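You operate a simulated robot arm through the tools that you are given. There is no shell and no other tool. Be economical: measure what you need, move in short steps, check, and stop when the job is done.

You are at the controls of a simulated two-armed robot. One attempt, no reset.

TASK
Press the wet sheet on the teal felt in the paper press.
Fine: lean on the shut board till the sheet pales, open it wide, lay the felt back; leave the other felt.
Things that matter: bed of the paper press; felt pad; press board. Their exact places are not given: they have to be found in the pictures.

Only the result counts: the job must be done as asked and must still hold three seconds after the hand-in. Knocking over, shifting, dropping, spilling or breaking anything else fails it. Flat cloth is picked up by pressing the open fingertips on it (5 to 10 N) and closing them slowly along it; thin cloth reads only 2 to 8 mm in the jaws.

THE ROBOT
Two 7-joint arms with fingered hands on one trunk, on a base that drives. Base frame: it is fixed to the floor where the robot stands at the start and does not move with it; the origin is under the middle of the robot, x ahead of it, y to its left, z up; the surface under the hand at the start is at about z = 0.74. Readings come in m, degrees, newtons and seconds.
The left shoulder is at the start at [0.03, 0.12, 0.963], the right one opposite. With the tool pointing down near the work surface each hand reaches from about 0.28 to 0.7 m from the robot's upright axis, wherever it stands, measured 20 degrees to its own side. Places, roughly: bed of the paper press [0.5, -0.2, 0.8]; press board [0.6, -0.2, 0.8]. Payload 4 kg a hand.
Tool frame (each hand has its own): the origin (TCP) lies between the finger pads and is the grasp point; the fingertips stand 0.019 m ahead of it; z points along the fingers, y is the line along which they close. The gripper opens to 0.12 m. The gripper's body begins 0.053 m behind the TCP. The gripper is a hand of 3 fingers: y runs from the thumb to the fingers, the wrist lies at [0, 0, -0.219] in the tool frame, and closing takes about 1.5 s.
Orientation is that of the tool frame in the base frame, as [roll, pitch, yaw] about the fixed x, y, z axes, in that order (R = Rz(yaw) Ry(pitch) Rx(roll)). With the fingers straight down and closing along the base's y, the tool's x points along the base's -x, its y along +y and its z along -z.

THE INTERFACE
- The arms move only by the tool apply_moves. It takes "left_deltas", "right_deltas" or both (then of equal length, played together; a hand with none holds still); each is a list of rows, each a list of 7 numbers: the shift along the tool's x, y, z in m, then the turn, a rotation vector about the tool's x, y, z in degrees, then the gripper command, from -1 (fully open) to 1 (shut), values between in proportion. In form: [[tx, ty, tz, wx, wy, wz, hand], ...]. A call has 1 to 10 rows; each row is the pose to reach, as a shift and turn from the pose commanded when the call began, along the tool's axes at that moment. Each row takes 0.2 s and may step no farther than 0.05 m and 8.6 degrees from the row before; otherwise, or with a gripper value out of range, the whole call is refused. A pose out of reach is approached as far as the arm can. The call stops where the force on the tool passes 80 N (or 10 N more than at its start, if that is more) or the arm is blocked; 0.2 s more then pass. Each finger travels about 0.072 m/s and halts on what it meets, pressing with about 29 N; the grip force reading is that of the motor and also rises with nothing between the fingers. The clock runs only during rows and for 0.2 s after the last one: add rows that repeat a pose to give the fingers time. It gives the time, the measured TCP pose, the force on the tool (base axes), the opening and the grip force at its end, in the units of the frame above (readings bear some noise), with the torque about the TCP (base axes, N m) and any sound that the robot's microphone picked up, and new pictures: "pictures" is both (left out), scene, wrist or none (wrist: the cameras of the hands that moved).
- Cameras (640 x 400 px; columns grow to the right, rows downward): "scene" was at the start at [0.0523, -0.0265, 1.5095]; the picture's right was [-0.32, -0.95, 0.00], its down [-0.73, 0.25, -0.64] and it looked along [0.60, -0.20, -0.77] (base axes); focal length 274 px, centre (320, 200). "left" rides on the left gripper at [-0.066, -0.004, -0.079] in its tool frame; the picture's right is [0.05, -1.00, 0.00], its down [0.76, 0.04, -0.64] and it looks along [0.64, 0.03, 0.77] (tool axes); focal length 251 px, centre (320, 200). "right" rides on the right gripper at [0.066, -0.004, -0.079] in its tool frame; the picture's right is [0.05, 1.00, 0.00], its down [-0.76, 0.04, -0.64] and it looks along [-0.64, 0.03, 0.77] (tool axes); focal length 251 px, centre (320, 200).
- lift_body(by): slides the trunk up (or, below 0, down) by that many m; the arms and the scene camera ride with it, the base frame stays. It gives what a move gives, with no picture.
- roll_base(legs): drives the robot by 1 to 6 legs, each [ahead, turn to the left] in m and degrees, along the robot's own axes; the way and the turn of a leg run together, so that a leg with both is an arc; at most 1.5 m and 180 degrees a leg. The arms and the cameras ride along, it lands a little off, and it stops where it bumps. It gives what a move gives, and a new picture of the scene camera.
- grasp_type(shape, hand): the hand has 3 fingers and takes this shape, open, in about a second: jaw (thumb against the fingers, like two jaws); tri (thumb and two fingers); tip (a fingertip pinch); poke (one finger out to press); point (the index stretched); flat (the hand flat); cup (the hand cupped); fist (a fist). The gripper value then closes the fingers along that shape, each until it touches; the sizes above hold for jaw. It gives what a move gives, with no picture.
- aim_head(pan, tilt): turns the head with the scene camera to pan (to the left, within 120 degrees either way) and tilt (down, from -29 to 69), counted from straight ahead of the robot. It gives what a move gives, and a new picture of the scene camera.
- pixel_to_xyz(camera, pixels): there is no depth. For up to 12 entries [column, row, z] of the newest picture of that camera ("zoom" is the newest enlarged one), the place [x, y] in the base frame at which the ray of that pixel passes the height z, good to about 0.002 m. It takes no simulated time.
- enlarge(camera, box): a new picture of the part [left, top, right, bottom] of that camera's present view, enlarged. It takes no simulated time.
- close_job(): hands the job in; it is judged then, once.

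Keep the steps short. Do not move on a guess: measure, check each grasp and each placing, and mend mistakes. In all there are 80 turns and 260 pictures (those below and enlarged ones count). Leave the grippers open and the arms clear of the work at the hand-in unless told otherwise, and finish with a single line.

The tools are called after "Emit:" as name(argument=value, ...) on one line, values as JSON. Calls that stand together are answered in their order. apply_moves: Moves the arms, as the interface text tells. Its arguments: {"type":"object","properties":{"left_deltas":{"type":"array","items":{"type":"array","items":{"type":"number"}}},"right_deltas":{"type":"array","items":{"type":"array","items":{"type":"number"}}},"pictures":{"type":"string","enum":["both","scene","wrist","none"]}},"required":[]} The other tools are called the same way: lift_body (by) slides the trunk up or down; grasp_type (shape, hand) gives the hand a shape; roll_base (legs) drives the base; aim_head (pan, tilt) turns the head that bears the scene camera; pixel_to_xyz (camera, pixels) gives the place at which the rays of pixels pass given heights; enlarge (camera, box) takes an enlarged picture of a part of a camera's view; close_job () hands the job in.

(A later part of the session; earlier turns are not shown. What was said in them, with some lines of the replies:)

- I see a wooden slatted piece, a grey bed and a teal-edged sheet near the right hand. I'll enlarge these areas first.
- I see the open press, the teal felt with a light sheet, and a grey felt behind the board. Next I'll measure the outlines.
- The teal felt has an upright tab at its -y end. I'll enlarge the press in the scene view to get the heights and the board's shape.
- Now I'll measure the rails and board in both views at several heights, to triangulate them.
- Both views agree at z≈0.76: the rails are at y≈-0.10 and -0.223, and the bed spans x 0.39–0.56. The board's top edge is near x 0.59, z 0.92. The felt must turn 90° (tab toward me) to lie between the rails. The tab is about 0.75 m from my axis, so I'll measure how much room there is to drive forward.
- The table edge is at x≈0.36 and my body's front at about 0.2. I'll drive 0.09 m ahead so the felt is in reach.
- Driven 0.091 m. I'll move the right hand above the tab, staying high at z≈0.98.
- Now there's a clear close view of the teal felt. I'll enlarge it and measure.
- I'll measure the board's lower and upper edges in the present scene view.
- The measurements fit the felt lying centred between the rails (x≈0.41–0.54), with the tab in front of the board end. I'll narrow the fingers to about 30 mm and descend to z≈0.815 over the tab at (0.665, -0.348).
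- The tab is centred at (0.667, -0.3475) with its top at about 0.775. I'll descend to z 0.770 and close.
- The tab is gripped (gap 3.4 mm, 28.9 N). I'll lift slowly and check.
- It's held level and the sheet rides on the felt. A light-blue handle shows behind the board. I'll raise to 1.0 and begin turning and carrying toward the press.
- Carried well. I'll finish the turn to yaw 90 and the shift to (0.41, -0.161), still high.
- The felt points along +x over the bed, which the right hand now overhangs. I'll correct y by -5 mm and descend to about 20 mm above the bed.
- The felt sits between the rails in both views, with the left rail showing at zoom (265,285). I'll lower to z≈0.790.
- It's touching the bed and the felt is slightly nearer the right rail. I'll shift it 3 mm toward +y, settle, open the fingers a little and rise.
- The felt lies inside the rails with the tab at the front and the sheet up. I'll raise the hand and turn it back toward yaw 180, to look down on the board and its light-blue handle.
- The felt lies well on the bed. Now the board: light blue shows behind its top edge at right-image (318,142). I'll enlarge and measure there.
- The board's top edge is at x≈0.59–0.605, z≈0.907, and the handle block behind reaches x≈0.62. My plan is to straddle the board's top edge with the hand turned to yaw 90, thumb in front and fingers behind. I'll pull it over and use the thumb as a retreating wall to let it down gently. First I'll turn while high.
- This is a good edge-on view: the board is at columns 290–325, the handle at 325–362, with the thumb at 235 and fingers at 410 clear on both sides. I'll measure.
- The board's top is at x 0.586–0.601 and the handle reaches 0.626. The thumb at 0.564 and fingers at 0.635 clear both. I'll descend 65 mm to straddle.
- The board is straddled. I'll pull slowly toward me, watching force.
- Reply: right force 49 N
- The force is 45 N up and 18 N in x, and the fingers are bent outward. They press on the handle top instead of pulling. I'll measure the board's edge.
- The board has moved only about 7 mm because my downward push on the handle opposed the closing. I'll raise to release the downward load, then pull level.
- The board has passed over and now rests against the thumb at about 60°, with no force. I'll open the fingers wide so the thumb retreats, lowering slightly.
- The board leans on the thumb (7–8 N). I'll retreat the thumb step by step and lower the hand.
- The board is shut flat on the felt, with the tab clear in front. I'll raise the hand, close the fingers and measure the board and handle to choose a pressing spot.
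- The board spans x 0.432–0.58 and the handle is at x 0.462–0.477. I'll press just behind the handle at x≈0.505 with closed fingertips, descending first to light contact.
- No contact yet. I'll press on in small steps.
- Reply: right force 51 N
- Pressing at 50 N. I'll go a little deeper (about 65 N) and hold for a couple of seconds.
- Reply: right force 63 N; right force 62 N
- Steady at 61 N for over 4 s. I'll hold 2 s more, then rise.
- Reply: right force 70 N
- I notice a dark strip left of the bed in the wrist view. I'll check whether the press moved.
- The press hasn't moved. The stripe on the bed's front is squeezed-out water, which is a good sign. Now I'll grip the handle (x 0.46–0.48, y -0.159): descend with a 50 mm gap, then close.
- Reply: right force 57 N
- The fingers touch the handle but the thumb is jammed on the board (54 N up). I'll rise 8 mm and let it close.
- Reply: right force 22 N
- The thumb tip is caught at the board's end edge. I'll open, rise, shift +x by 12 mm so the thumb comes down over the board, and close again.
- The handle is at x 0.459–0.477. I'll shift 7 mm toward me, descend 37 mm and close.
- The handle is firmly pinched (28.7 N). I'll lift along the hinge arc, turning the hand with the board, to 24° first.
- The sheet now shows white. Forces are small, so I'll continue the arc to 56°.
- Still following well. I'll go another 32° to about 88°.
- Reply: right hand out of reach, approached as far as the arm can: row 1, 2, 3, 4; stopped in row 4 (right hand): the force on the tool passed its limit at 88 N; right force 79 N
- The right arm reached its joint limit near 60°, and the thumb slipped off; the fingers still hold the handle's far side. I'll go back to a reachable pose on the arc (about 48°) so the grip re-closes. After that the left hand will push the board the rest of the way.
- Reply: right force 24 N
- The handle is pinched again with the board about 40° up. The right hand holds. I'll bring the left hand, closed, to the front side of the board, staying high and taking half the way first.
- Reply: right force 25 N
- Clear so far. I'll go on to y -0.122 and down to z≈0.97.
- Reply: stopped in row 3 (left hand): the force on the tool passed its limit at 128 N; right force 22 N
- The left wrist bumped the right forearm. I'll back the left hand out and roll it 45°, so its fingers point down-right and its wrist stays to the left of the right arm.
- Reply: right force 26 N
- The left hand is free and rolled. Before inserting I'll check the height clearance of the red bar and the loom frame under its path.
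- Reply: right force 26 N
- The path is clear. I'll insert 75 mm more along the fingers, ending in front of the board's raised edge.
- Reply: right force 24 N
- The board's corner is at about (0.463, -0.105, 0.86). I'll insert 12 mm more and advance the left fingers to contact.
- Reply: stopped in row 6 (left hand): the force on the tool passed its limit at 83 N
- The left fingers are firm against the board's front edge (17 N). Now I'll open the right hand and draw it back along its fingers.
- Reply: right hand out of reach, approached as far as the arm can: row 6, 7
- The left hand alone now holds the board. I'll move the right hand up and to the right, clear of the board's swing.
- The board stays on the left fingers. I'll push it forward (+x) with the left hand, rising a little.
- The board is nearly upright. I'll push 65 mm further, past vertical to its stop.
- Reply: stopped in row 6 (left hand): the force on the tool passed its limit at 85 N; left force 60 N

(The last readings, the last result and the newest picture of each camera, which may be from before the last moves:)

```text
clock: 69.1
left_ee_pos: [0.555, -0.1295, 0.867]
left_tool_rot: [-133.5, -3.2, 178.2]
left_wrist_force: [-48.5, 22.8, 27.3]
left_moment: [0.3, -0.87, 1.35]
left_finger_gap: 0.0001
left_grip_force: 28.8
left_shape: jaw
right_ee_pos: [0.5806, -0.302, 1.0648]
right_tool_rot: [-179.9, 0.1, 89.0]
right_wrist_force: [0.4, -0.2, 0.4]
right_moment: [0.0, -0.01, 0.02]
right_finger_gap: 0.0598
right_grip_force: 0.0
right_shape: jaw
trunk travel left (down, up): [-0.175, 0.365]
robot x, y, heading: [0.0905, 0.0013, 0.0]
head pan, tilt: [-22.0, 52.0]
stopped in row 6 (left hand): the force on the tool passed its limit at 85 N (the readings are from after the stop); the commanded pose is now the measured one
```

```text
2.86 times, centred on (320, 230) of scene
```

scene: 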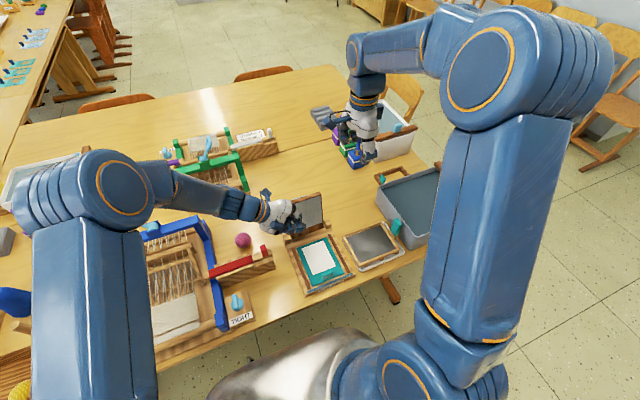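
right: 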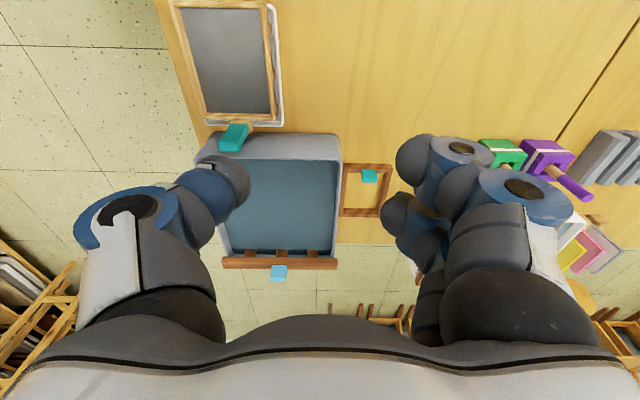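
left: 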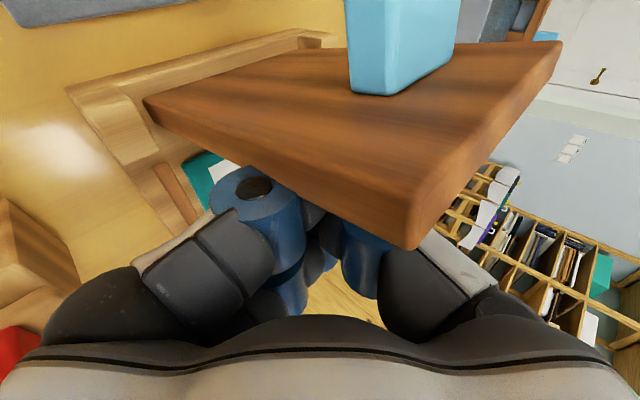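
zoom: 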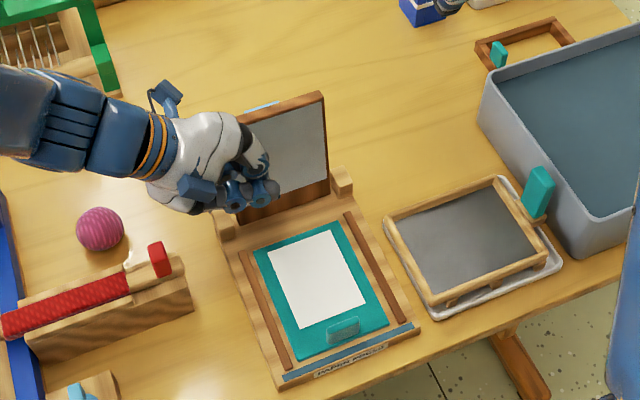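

The board is at its open stop. I'll withdraw the left hand: back, then out along its fingers to the left.

Emit:
apply_moves(left_deltas=[[0.015, 0, 0, 0, 0, 0, 1], [0.04, 0, 0, 0, 0, 0, 1], [0.07, 0, -0.01, 0, 0, 0, 1], [0.09, 0, -0.05, 0, 0, 0, 1], [0.1, 0, -0.095, 0, 0, 0, 1], [0.1, 0, -0.14, 0, 0, 0, 1], [0.1, 0, -0.185, 0, 0, 0, 1], [0.1, 0, -0.23, 0, 0, 0, 1], [0.1, 0, -0.26, 0, 0, 0, 0]])

Emit:
enlarge(camera="scene", box=[240, 160, 400, 300])

```text
clock: 71.1
left_ee_pos: [0.4762, 0.0592, 1.0495]
left_tool_rot: [-134.0, -2.7, 178.9]
left_wrist_force: [-0.5, 0.3, 0.5]
left_moment: [-0.01, 0.01, -0.01]
left_finger_gap: 0.0492
left_grip_force: 0.0
left_shape: jaw
right_ee_pos: [0.5844, -0.3044, 1.0615]
right_tool_rot: [-179.7, 0.0, 89.1]
right_wrist_force: [-0.7, -0.7, 0.6]
right_moment: [0.0, 0.01, -0.01]
right_finger_gap: 0.0595
right_grip_force: 0.0
right_shape: jaw
trunk travel left (down, up): [-0.175, 0.365]
robot x, y, heading: [0.0946, -0.0004, -0.2]
head pan, tilt: [-22.0, 52.0]
```

scene: 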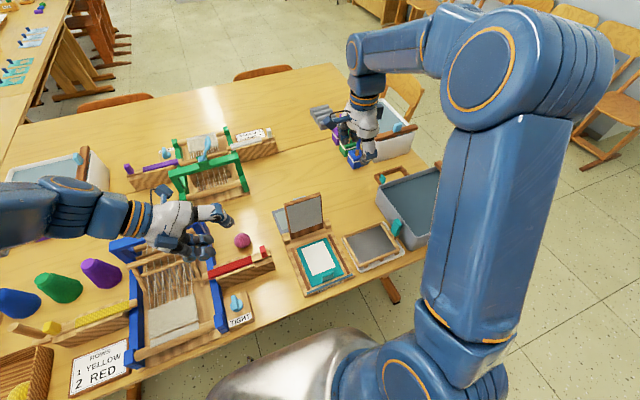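
left: 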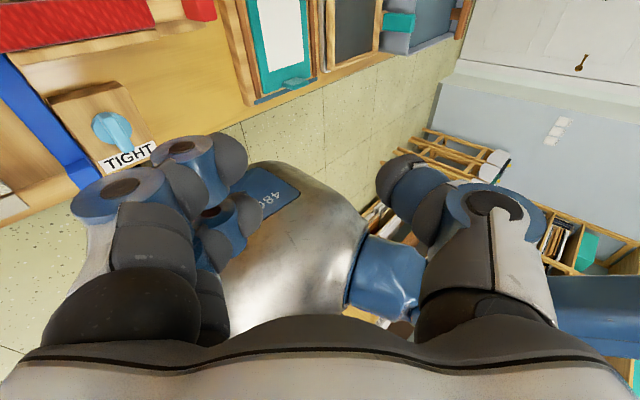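

```text
2.86 times, centred on (320, 230) of scene
```

zoom: 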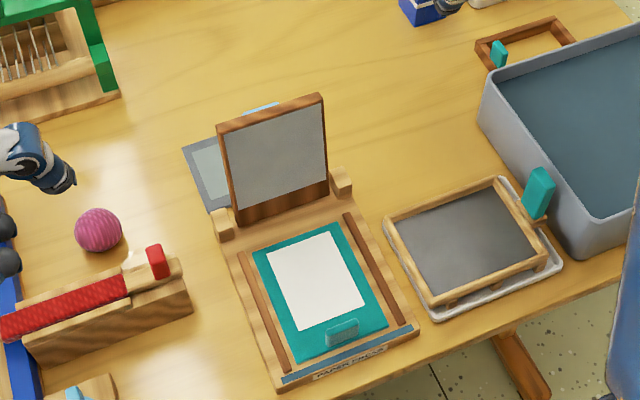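

The board stands open and the sheet is white. Now I'll fetch the felt: right hand high over to the tab (≈0.414, -0.161), then down to z≈0.90 for a look.

Emit:
apply_moves(right_deltas=[[0.028, -0.0345, 0, 0, 0, 0, 0.2], [0.056, -0.069, 0, 0, 0, 0, 0.5], [0.084, -0.1035, 0, 0, 0, 0, 0.5], [0.112, -0.138, 0, 0, 0, 0, 0.5], [0.14, -0.1725, 0, 0, 0, -0.5, 0.5], [0.14, -0.1725, 0.05, 0, 0, -1, 0.5], [0.14, -0.1725, 0.1, 0, 0, -1, 0.5], [0.14, -0.1725, 0.15, 0, 0, -1, 0.5], [0.14, -0.1725, 0.19, 0, 0, -1, 0.5], [0.14, -0.1725, 0.19, 0, 0, -1, 0.5]])

Emit:
enlarge(camera="right", box=[260, 0, 520, 200])

```text
clock: 73.3
left_ee_pos: [0.4767, 0.0591, 1.0495]
left_tool_rot: [-133.9, -2.6, 178.9]
left_wrist_force: [-0.2, 0.2, -0.1]
left_moment: [0.0, -0.01, 0.01]
left_finger_gap: 0.0596
left_grip_force: 0.1
left_shape: jaw
right_ee_pos: [0.4107, -0.1637, 0.8741]
right_tool_rot: [-179.7, 0.1, 90.0]
right_wrist_force: [0.2, 0.0, 0.6]
right_moment: [0.01, 0.03, 0.01]
right_finger_gap: 0.0304
right_grip_force: 0.0
right_shape: jaw
trunk travel left (down, up): [-0.175, 0.365]
robot x, y, heading: [0.0895, -0.0001, 0.1]
head pan, tilt: [-22.0, 52.0]
```

scene: 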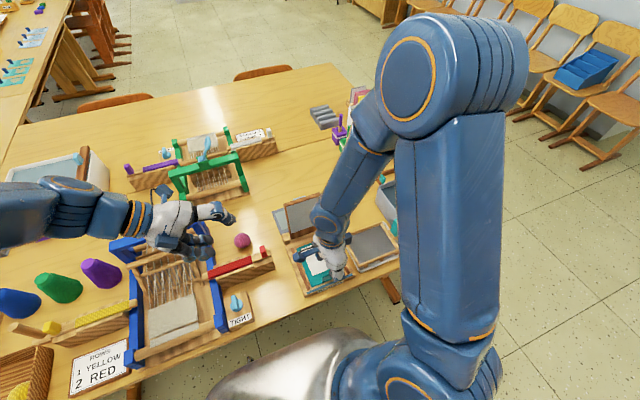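
right: 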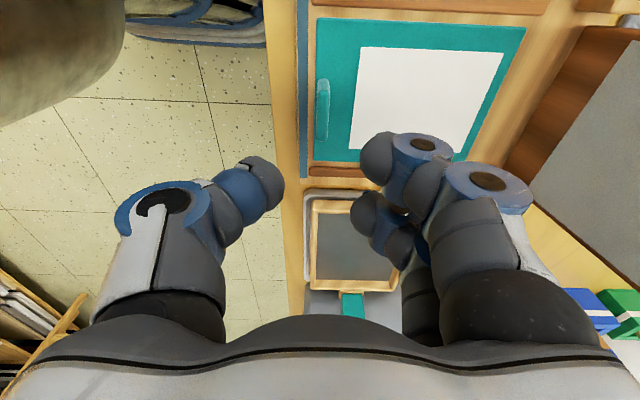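

```text
2.00 times, centred on (390, 100) of right
```

zoom: 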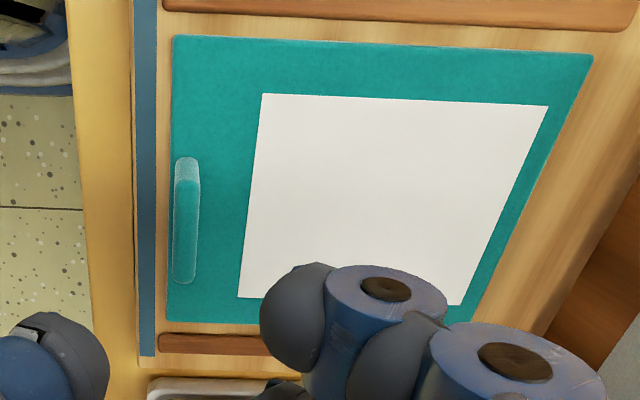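

Emit:
pixel_to_xyz(camera="right", pixels=[[323.5, 90, 0.793], [322, 141, 0.793], [323.5, 80, 0.768], [316, 18, 0.767], [313, 160, 0.767]])

```text
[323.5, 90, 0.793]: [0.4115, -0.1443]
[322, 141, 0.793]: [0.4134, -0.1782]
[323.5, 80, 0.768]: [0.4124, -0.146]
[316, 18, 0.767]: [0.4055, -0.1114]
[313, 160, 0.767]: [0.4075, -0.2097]
```

The tab is centred at (0.4125, -0.161). I'll descend onto it and close.

Emit:
apply_moves(right_deltas=[[0.0025, 0.0015, 0.03, 0, 0, 0, 0.5], [0.0025, 0.0015, 0.06, 0, 0, 0, 0.5], [0.0025, 0.0015, 0.083, 0, 0, 0, 0.5], [0.0025, 0.0015, 0.083, 0, 0, 0, 0.7], [0.0025, 0.0015, 0.083, 0, 0, 0, 0.85], [0.0025, 0.0015, 0.083, 0, 0, 0, 1], [0.0025, 0.0015, 0.083, 0, 0, 0, 1], [0.0025, 0.0015, 0.083, 0, 0, 0, 1]], pictures="wrist")

```text
clock: 75.1
left_ee_pos: [0.4776, 0.0581, 1.049]
left_tool_rot: [-133.9, -2.7, 179.0]
left_wrist_force: [0.7, 0.6, 0.4]
left_moment: [0.03, 0.0, 0.0]
left_finger_gap: 0.0595
left_grip_force: 0.0
left_shape: jaw
right_ee_pos: [0.4133, -0.1595, 0.7878]
right_tool_rot: [-179.6, 0.0, 90.0]
right_wrist_force: [0.5, -0.8, 1.1]
right_moment: [-0.02, -0.06, 0.03]
right_finger_gap: 0.004
right_grip_force: 28.5
right_shape: jaw
trunk travel left (down, up): [-0.175, 0.365]
robot x, y, heading: [0.0891, 0.0029, 0.3]
head pan, tilt: [-22.0, 52.0]
```

right: 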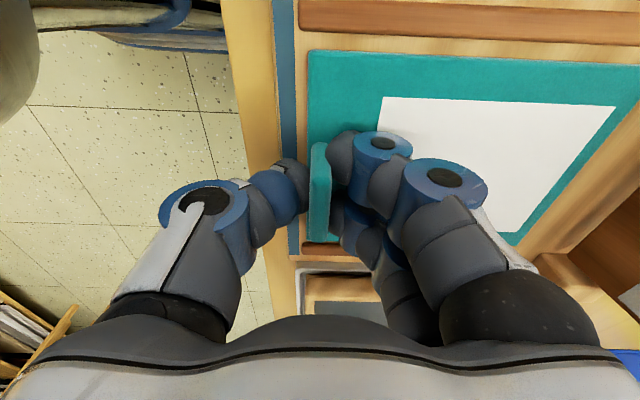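

The tab is gripped (4 mm). I'll lift straight up, then begin turning back toward its old place.

Emit:
apply_moves(right_deltas=[[0, 0, -0.02, 0, 0, 0, 1], [0, 0, -0.06, 0, 0, 0, 1], [0, 0, -0.105, 0, 0, 0, 1], [0, 0, -0.15, 0, 0, 0, 1], [0, 0, -0.195, 0, 0, 0, 1], [-0.02, 0.005, -0.213, 0, 0, -8, 1], [-0.045, 0.02, -0.213, 0, 0, -16, 1], [-0.07, 0.04, -0.213, 0, 0, -24, 1], [-0.095, 0.06, -0.213, 0, 0, -32, 1], [-0.12, 0.085, -0.213, 0, 0, -40, 1]])

```text
clock: 77.3
left_ee_pos: [0.4762, 0.0599, 1.0484]
left_tool_rot: [-133.9, -2.7, 178.9]
left_wrist_force: [-0.2, -0.2, -0.3]
left_moment: [0.02, 0.02, -0.02]
left_finger_gap: 0.0597
left_grip_force: 0.0
left_shape: jaw
right_ee_pos: [0.5008, -0.2789, 1.0018]
right_tool_rot: [-179.8, -0.3, 130.1]
right_wrist_force: [0.3, 0.3, 0.4]
right_moment: [-0.02, 0.01, 0.04]
right_finger_gap: 0.0042
right_grip_force: 29.3
right_shape: jaw
trunk travel left (down, up): [-0.175, 0.365]
robot x, y, heading: [0.0906, 0.0004, 0.1]
head pan, tilt: [-22.0, 52.0]
```

scene: 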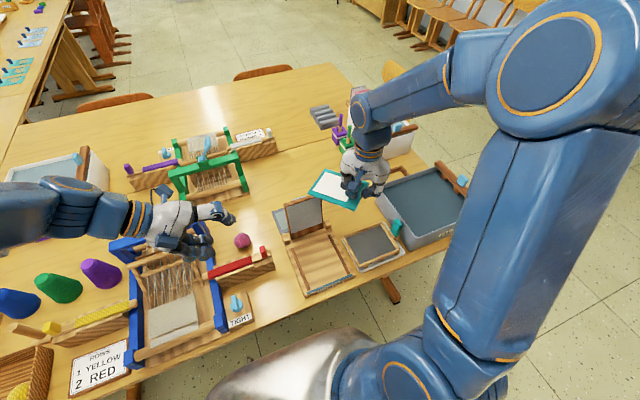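
right: 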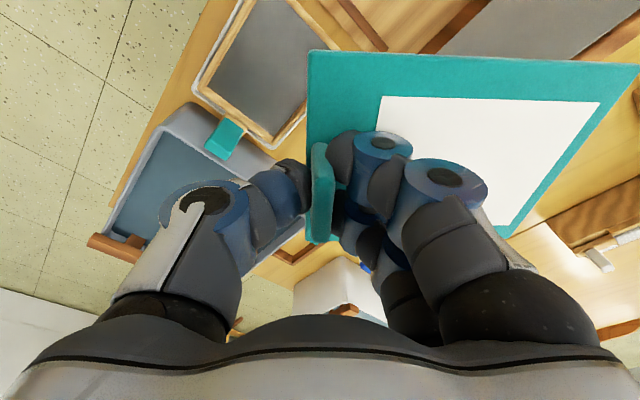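

Carried level. I'll finish the turn to yaw 180 and move above the old spot (0.663, -0.346).

Emit:
apply_moves(right_deltas=[[-0.025, 0.013, 0, 0, 0, -8, 1], [-0.05, 0.026, 0, 0, 0, -16, 1], [-0.075, 0.039, 0, 0, 0, -24, 1], [-0.1, 0.052, 0, 0, 0, -32, 1], [-0.125, 0.065, 0, 0, 0, -40, 1], [-0.15, 0.078, 0, 0, 0, -47, 1], [-0.1556, 0.0808, 0, 0, 0, -49.9, 1], [-0.1556, 0.0808, 0, 0, 0, -49.9, 1]])

```text
clock: 79.1
left_ee_pos: [0.477, 0.0591, 1.048]
left_tool_rot: [-133.8, -2.6, 178.9]
left_wrist_force: [-0.2, -1.4, 0.4]
left_moment: [-0.02, 0.01, 0.0]
left_finger_gap: 0.0596
left_grip_force: 0.0
left_shape: jaw
right_ee_pos: [0.661, -0.3458, 1.0012]
right_tool_rot: [180.0, -0.5, 179.9]
right_wrist_force: [0.7, -0.2, -1.0]
right_moment: [-0.02, 0.02, -0.04]
right_finger_gap: 0.0038
right_grip_force: 29.1
right_shape: jaw
trunk travel left (down, up): [-0.175, 0.365]
robot x, y, heading: [0.0916, -0.001, 0.1]
head pan, tilt: [-22.0, 52.0]
```

scene: 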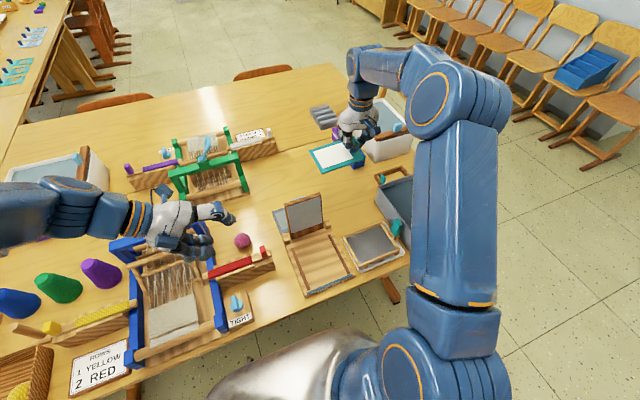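
right: 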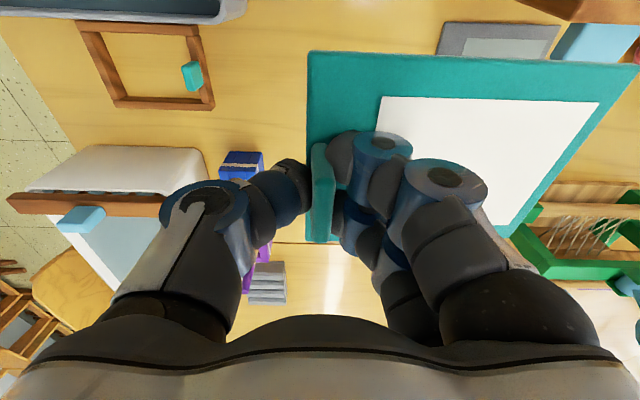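

Above the spot. I'll descend to 30 mm above the table and check against the grey felt and board.

Emit:
apply_moves(right_deltas=[[-0.002, 0, 0.04, 0, 0, 0, 1], [-0.002, 0, 0.08, 0, 0, 0, 1], [-0.002, 0, 0.12, 0, 0, 0, 1], [-0.002, 0, 0.16, 0, 0, 0, 1], [-0.002, 0, 0.19, 0, 0, 0, 1], [-0.002, 0, 0.2, 0, 0, 0, 1], [-0.002, 0, 0.2, 0, 0, 0, 1]])

Emit:
enlarge(camera="scene", box=[250, 150, 410, 270])

```text
clock: 80.7
left_ee_pos: [0.4767, 0.0582, 1.0489]
left_tool_rot: [-133.9, -2.7, 178.8]
left_wrist_force: [0.3, -0.1, 0.7]
left_moment: [-0.02, -0.01, 0.01]
left_finger_gap: 0.0594
left_grip_force: 0.0
left_shape: jaw
right_ee_pos: [0.6623, -0.3461, 0.801]
right_tool_rot: [-179.9, -0.4, 179.9]
right_wrist_force: [0.3, -0.8, -1.3]
right_moment: [0.0, 0.04, 0.01]
right_finger_gap: 0.004
right_grip_force: 29.1
right_shape: jaw
trunk travel left (down, up): [-0.175, 0.365]
robot x, y, heading: [0.0893, 0.003, -0.1]
head pan, tilt: [-22.0, 52.0]
```

scene: 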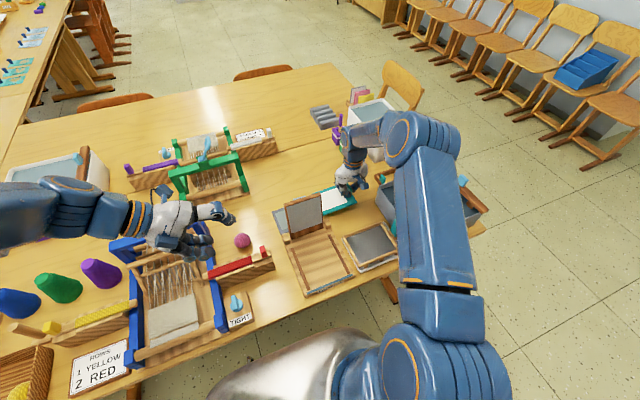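
right: 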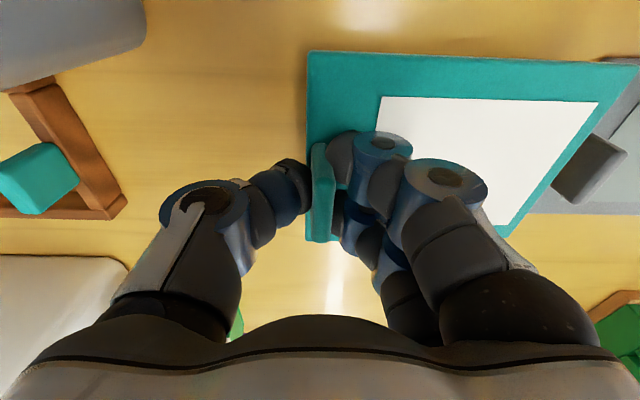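

```text
3.33 times, centred on (330, 210) of scene
```

zoom: 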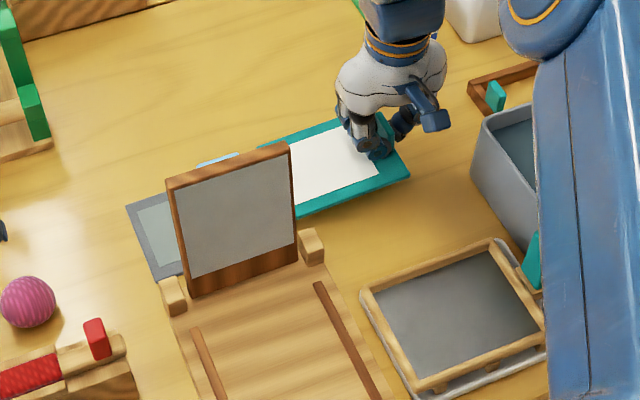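

Emit:
pixel_to_xyz(camera="right", pixels=[[634, 66, 0.777], [510, 235, 0.777], [308, 53, 0.777], [306, 240, 0.777], [533, 212, 0.745], [555, 185, 0.765]])

```text
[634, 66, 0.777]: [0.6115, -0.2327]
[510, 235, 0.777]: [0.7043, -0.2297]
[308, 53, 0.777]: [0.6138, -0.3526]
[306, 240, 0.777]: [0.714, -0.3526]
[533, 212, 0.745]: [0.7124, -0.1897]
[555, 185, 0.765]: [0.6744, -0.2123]
```

The felt lines up with its old outline (x 0.613–0.714, y -0.353…-0.229), clear of the grey felt. I'll lower to z≈0.769, open slightly and rise.

Emit:
apply_moves(right_deltas=[[0, 0, 0.015, 0, 0, 0, 1], [0, 0, 0.026, 0, 0, 0, 1], [0, 0, 0.031, 0, 0, 0, 1], [0, 0, 0.032, 0, 0, 0, 1], [0, 0, 0.032, 0, 0, 0, 0.7], [0, 0, 0.032, 0, 0, 0, 0.5], [0, 0, 0.032, 0, 0, 0, 0.5], [0, 0, 0, 0, 0, 0, 0.5], [0, 0, -0.04, 0, 0, 0, 0.5], [0, 0, -0.08, 0, 0, 0, 0.5]])

Emit:
enlarge(camera="right", box=[260, 0, 640, 200])

```text
clock: 82.9
left_ee_pos: [0.4763, 0.058, 1.0493]
left_tool_rot: [-133.9, -2.6, 178.9]
left_wrist_force: [0.2, -0.2, -0.4]
left_moment: [0.05, 0.02, 0.01]
left_finger_gap: 0.0595
left_grip_force: 0.1
left_shape: jaw
right_ee_pos: [0.6626, -0.3439, 0.8811]
right_tool_rot: [180.0, -0.4, 180.0]
right_wrist_force: [0.0, -0.5, -0.5]
right_moment: [0.02, 0.01, -0.05]
right_finger_gap: 0.0297
right_grip_force: 0.1
right_shape: jaw
trunk travel left (down, up): [-0.175, 0.365]
robot x, y, heading: [0.0889, -0.0002, -0.2]
head pan, tilt: [-22.0, 52.0]
```

scene: 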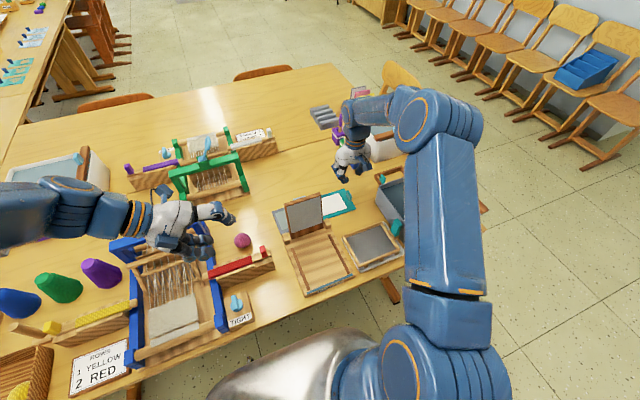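
right: 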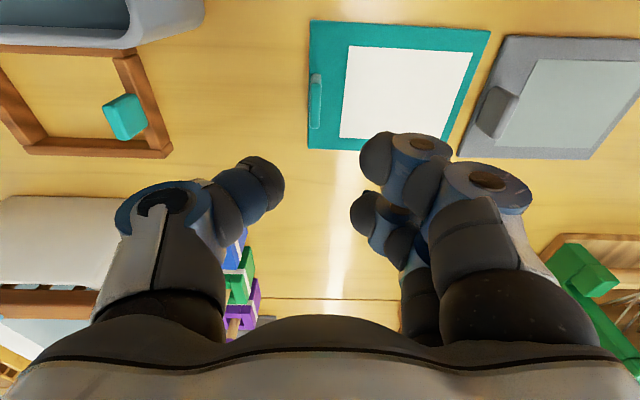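

```text
1.68 times, centred on (450, 100) of right
```

zoom: 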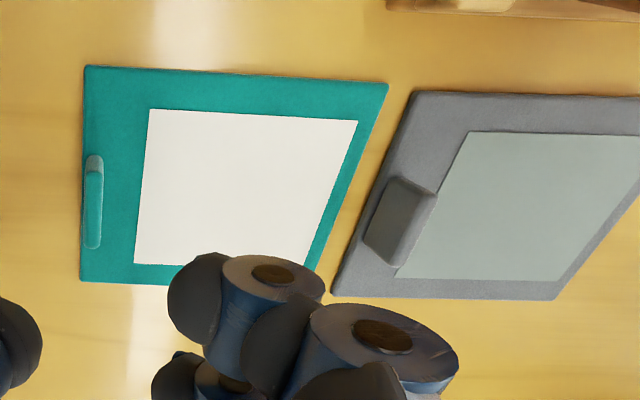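

The felt is back in its place with the white sheet, and the grey felt is untouched. I'll raise both hands, open them and take a last look.

Emit:
apply_moves(right_deltas=[[0, 0, -0.04, 0, 0, 0, 0], [0.02, 0, -0.08, 0, 0, 0, -0.5], [0.05, -0.02, -0.12, 0, 0, 0, -1], [0.08, -0.04, -0.15, 0, 0, 0, -1], [0.1, -0.06, -0.17, 0, 0, 0, -1], [0.1, -0.06, -0.17, 0, 0, 0, -1]], left_deltas=[[0, 0, -0.03, 0, 0, 0, 0], [0, 0, -0.05, 0, 0, 0, -0.5], [0, 0, -0.06, 0, 0, 0, -1], [0, 0, -0.06, 0, 0, 0, -1], [0, 0, -0.06, 0, 0, 0, -1], [0, 0, -0.06, 0, 0, 0, -1]], pictures="scene")

Emit:
enlarge(camera="scene", box=[220, 140, 420, 300])

```text
refused: row 3 steps farther than a row can; nothing moved
```

```text
2.50 times, centred on (320, 220) of scene
```

zoom: 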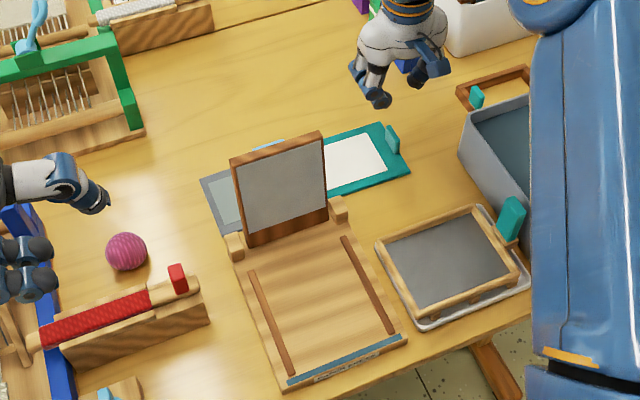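

A row was too long, so I'll repeat with smaller steps.

Emit:
apply_moves(right_deltas=[[0, 0, -0.04, 0, 0, 0, 0], [0.01, 0, -0.08, 0, 0, 0, -0.5], [0.03, -0.01, -0.11, 0, 0, 0, -1], [0.05, -0.02, -0.14, 0, 0, 0, -1], [0.07, -0.03, -0.16, 0, 0, 0, -1], [0.07, -0.03, -0.16, 0, 0, 0, -1]], left_deltas=[[0, 0, -0.03, 0, 0, 0, 0], [0, 0, -0.05, 0, 0, 0, -0.5], [0, 0, -0.06, 0, 0, 0, -1], [0, 0, -0.06, 0, 0, 0, -1], [0, 0, -0.06, 0, 0, 0, -1], [0, 0, -0.06, 0, 0, 0, -1]], pictures="scene")

Emit:
enlarge(camera="scene", box=[160, 120, 440, 320])

```text
clock: 84.3
left_ee_pos: [0.4799, 0.1013, 1.0893]
left_tool_rot: [-134.0, -2.7, 178.8]
left_wrist_force: [0.4, 0.5, 0.1]
left_moment: [-0.01, 0.02, 0.01]
left_finger_gap: 0.1198
left_grip_force: 0.1
left_shape: jaw
right_ee_pos: [0.5902, -0.3743, 1.0425]
right_tool_rot: [-180.0, -0.4, 179.9]
right_wrist_force: [1.0, -0.3, -0.3]
right_moment: [-0.01, 0.01, -0.02]
right_finger_gap: 0.1198
right_grip_force: 0.0
right_shape: jaw
trunk travel left (down, up): [-0.175, 0.365]
robot x, y, heading: [0.0935, 0.0004, -0.0]
head pan, tilt: [-22.0, 52.0]
```

scene: 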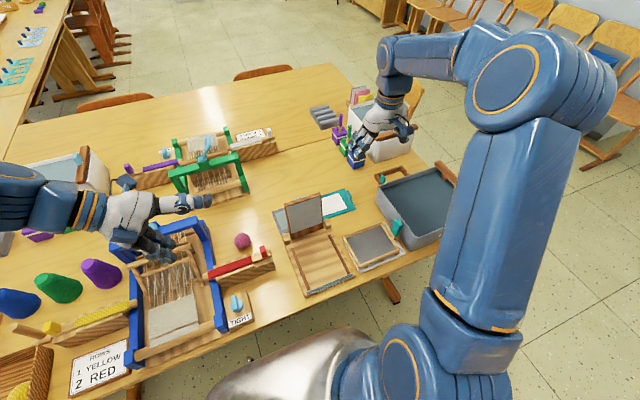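

```text
2.00 times, centred on (300, 220) of scene
```

zoom: 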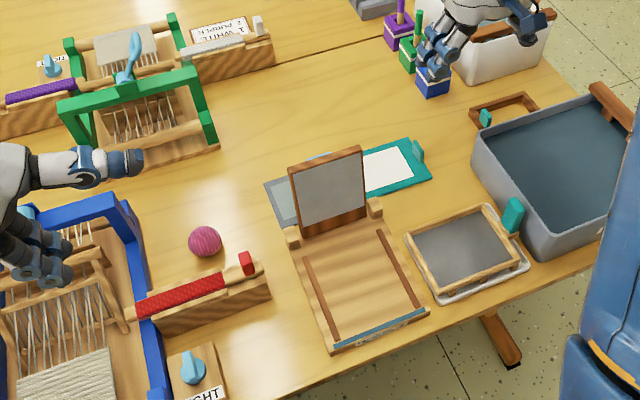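

The sheet is white, the board stands open, and the teal felt is back in place. Nothing else has moved, and both hands are open and clear, so I'll hand in.

Emit:
close_job()

```text
The job is handed in.
```

The sheet on the teal felt is pressed and white, the press board is open at its stop, the teal felt is back in its place, and the grey felt was not touched.
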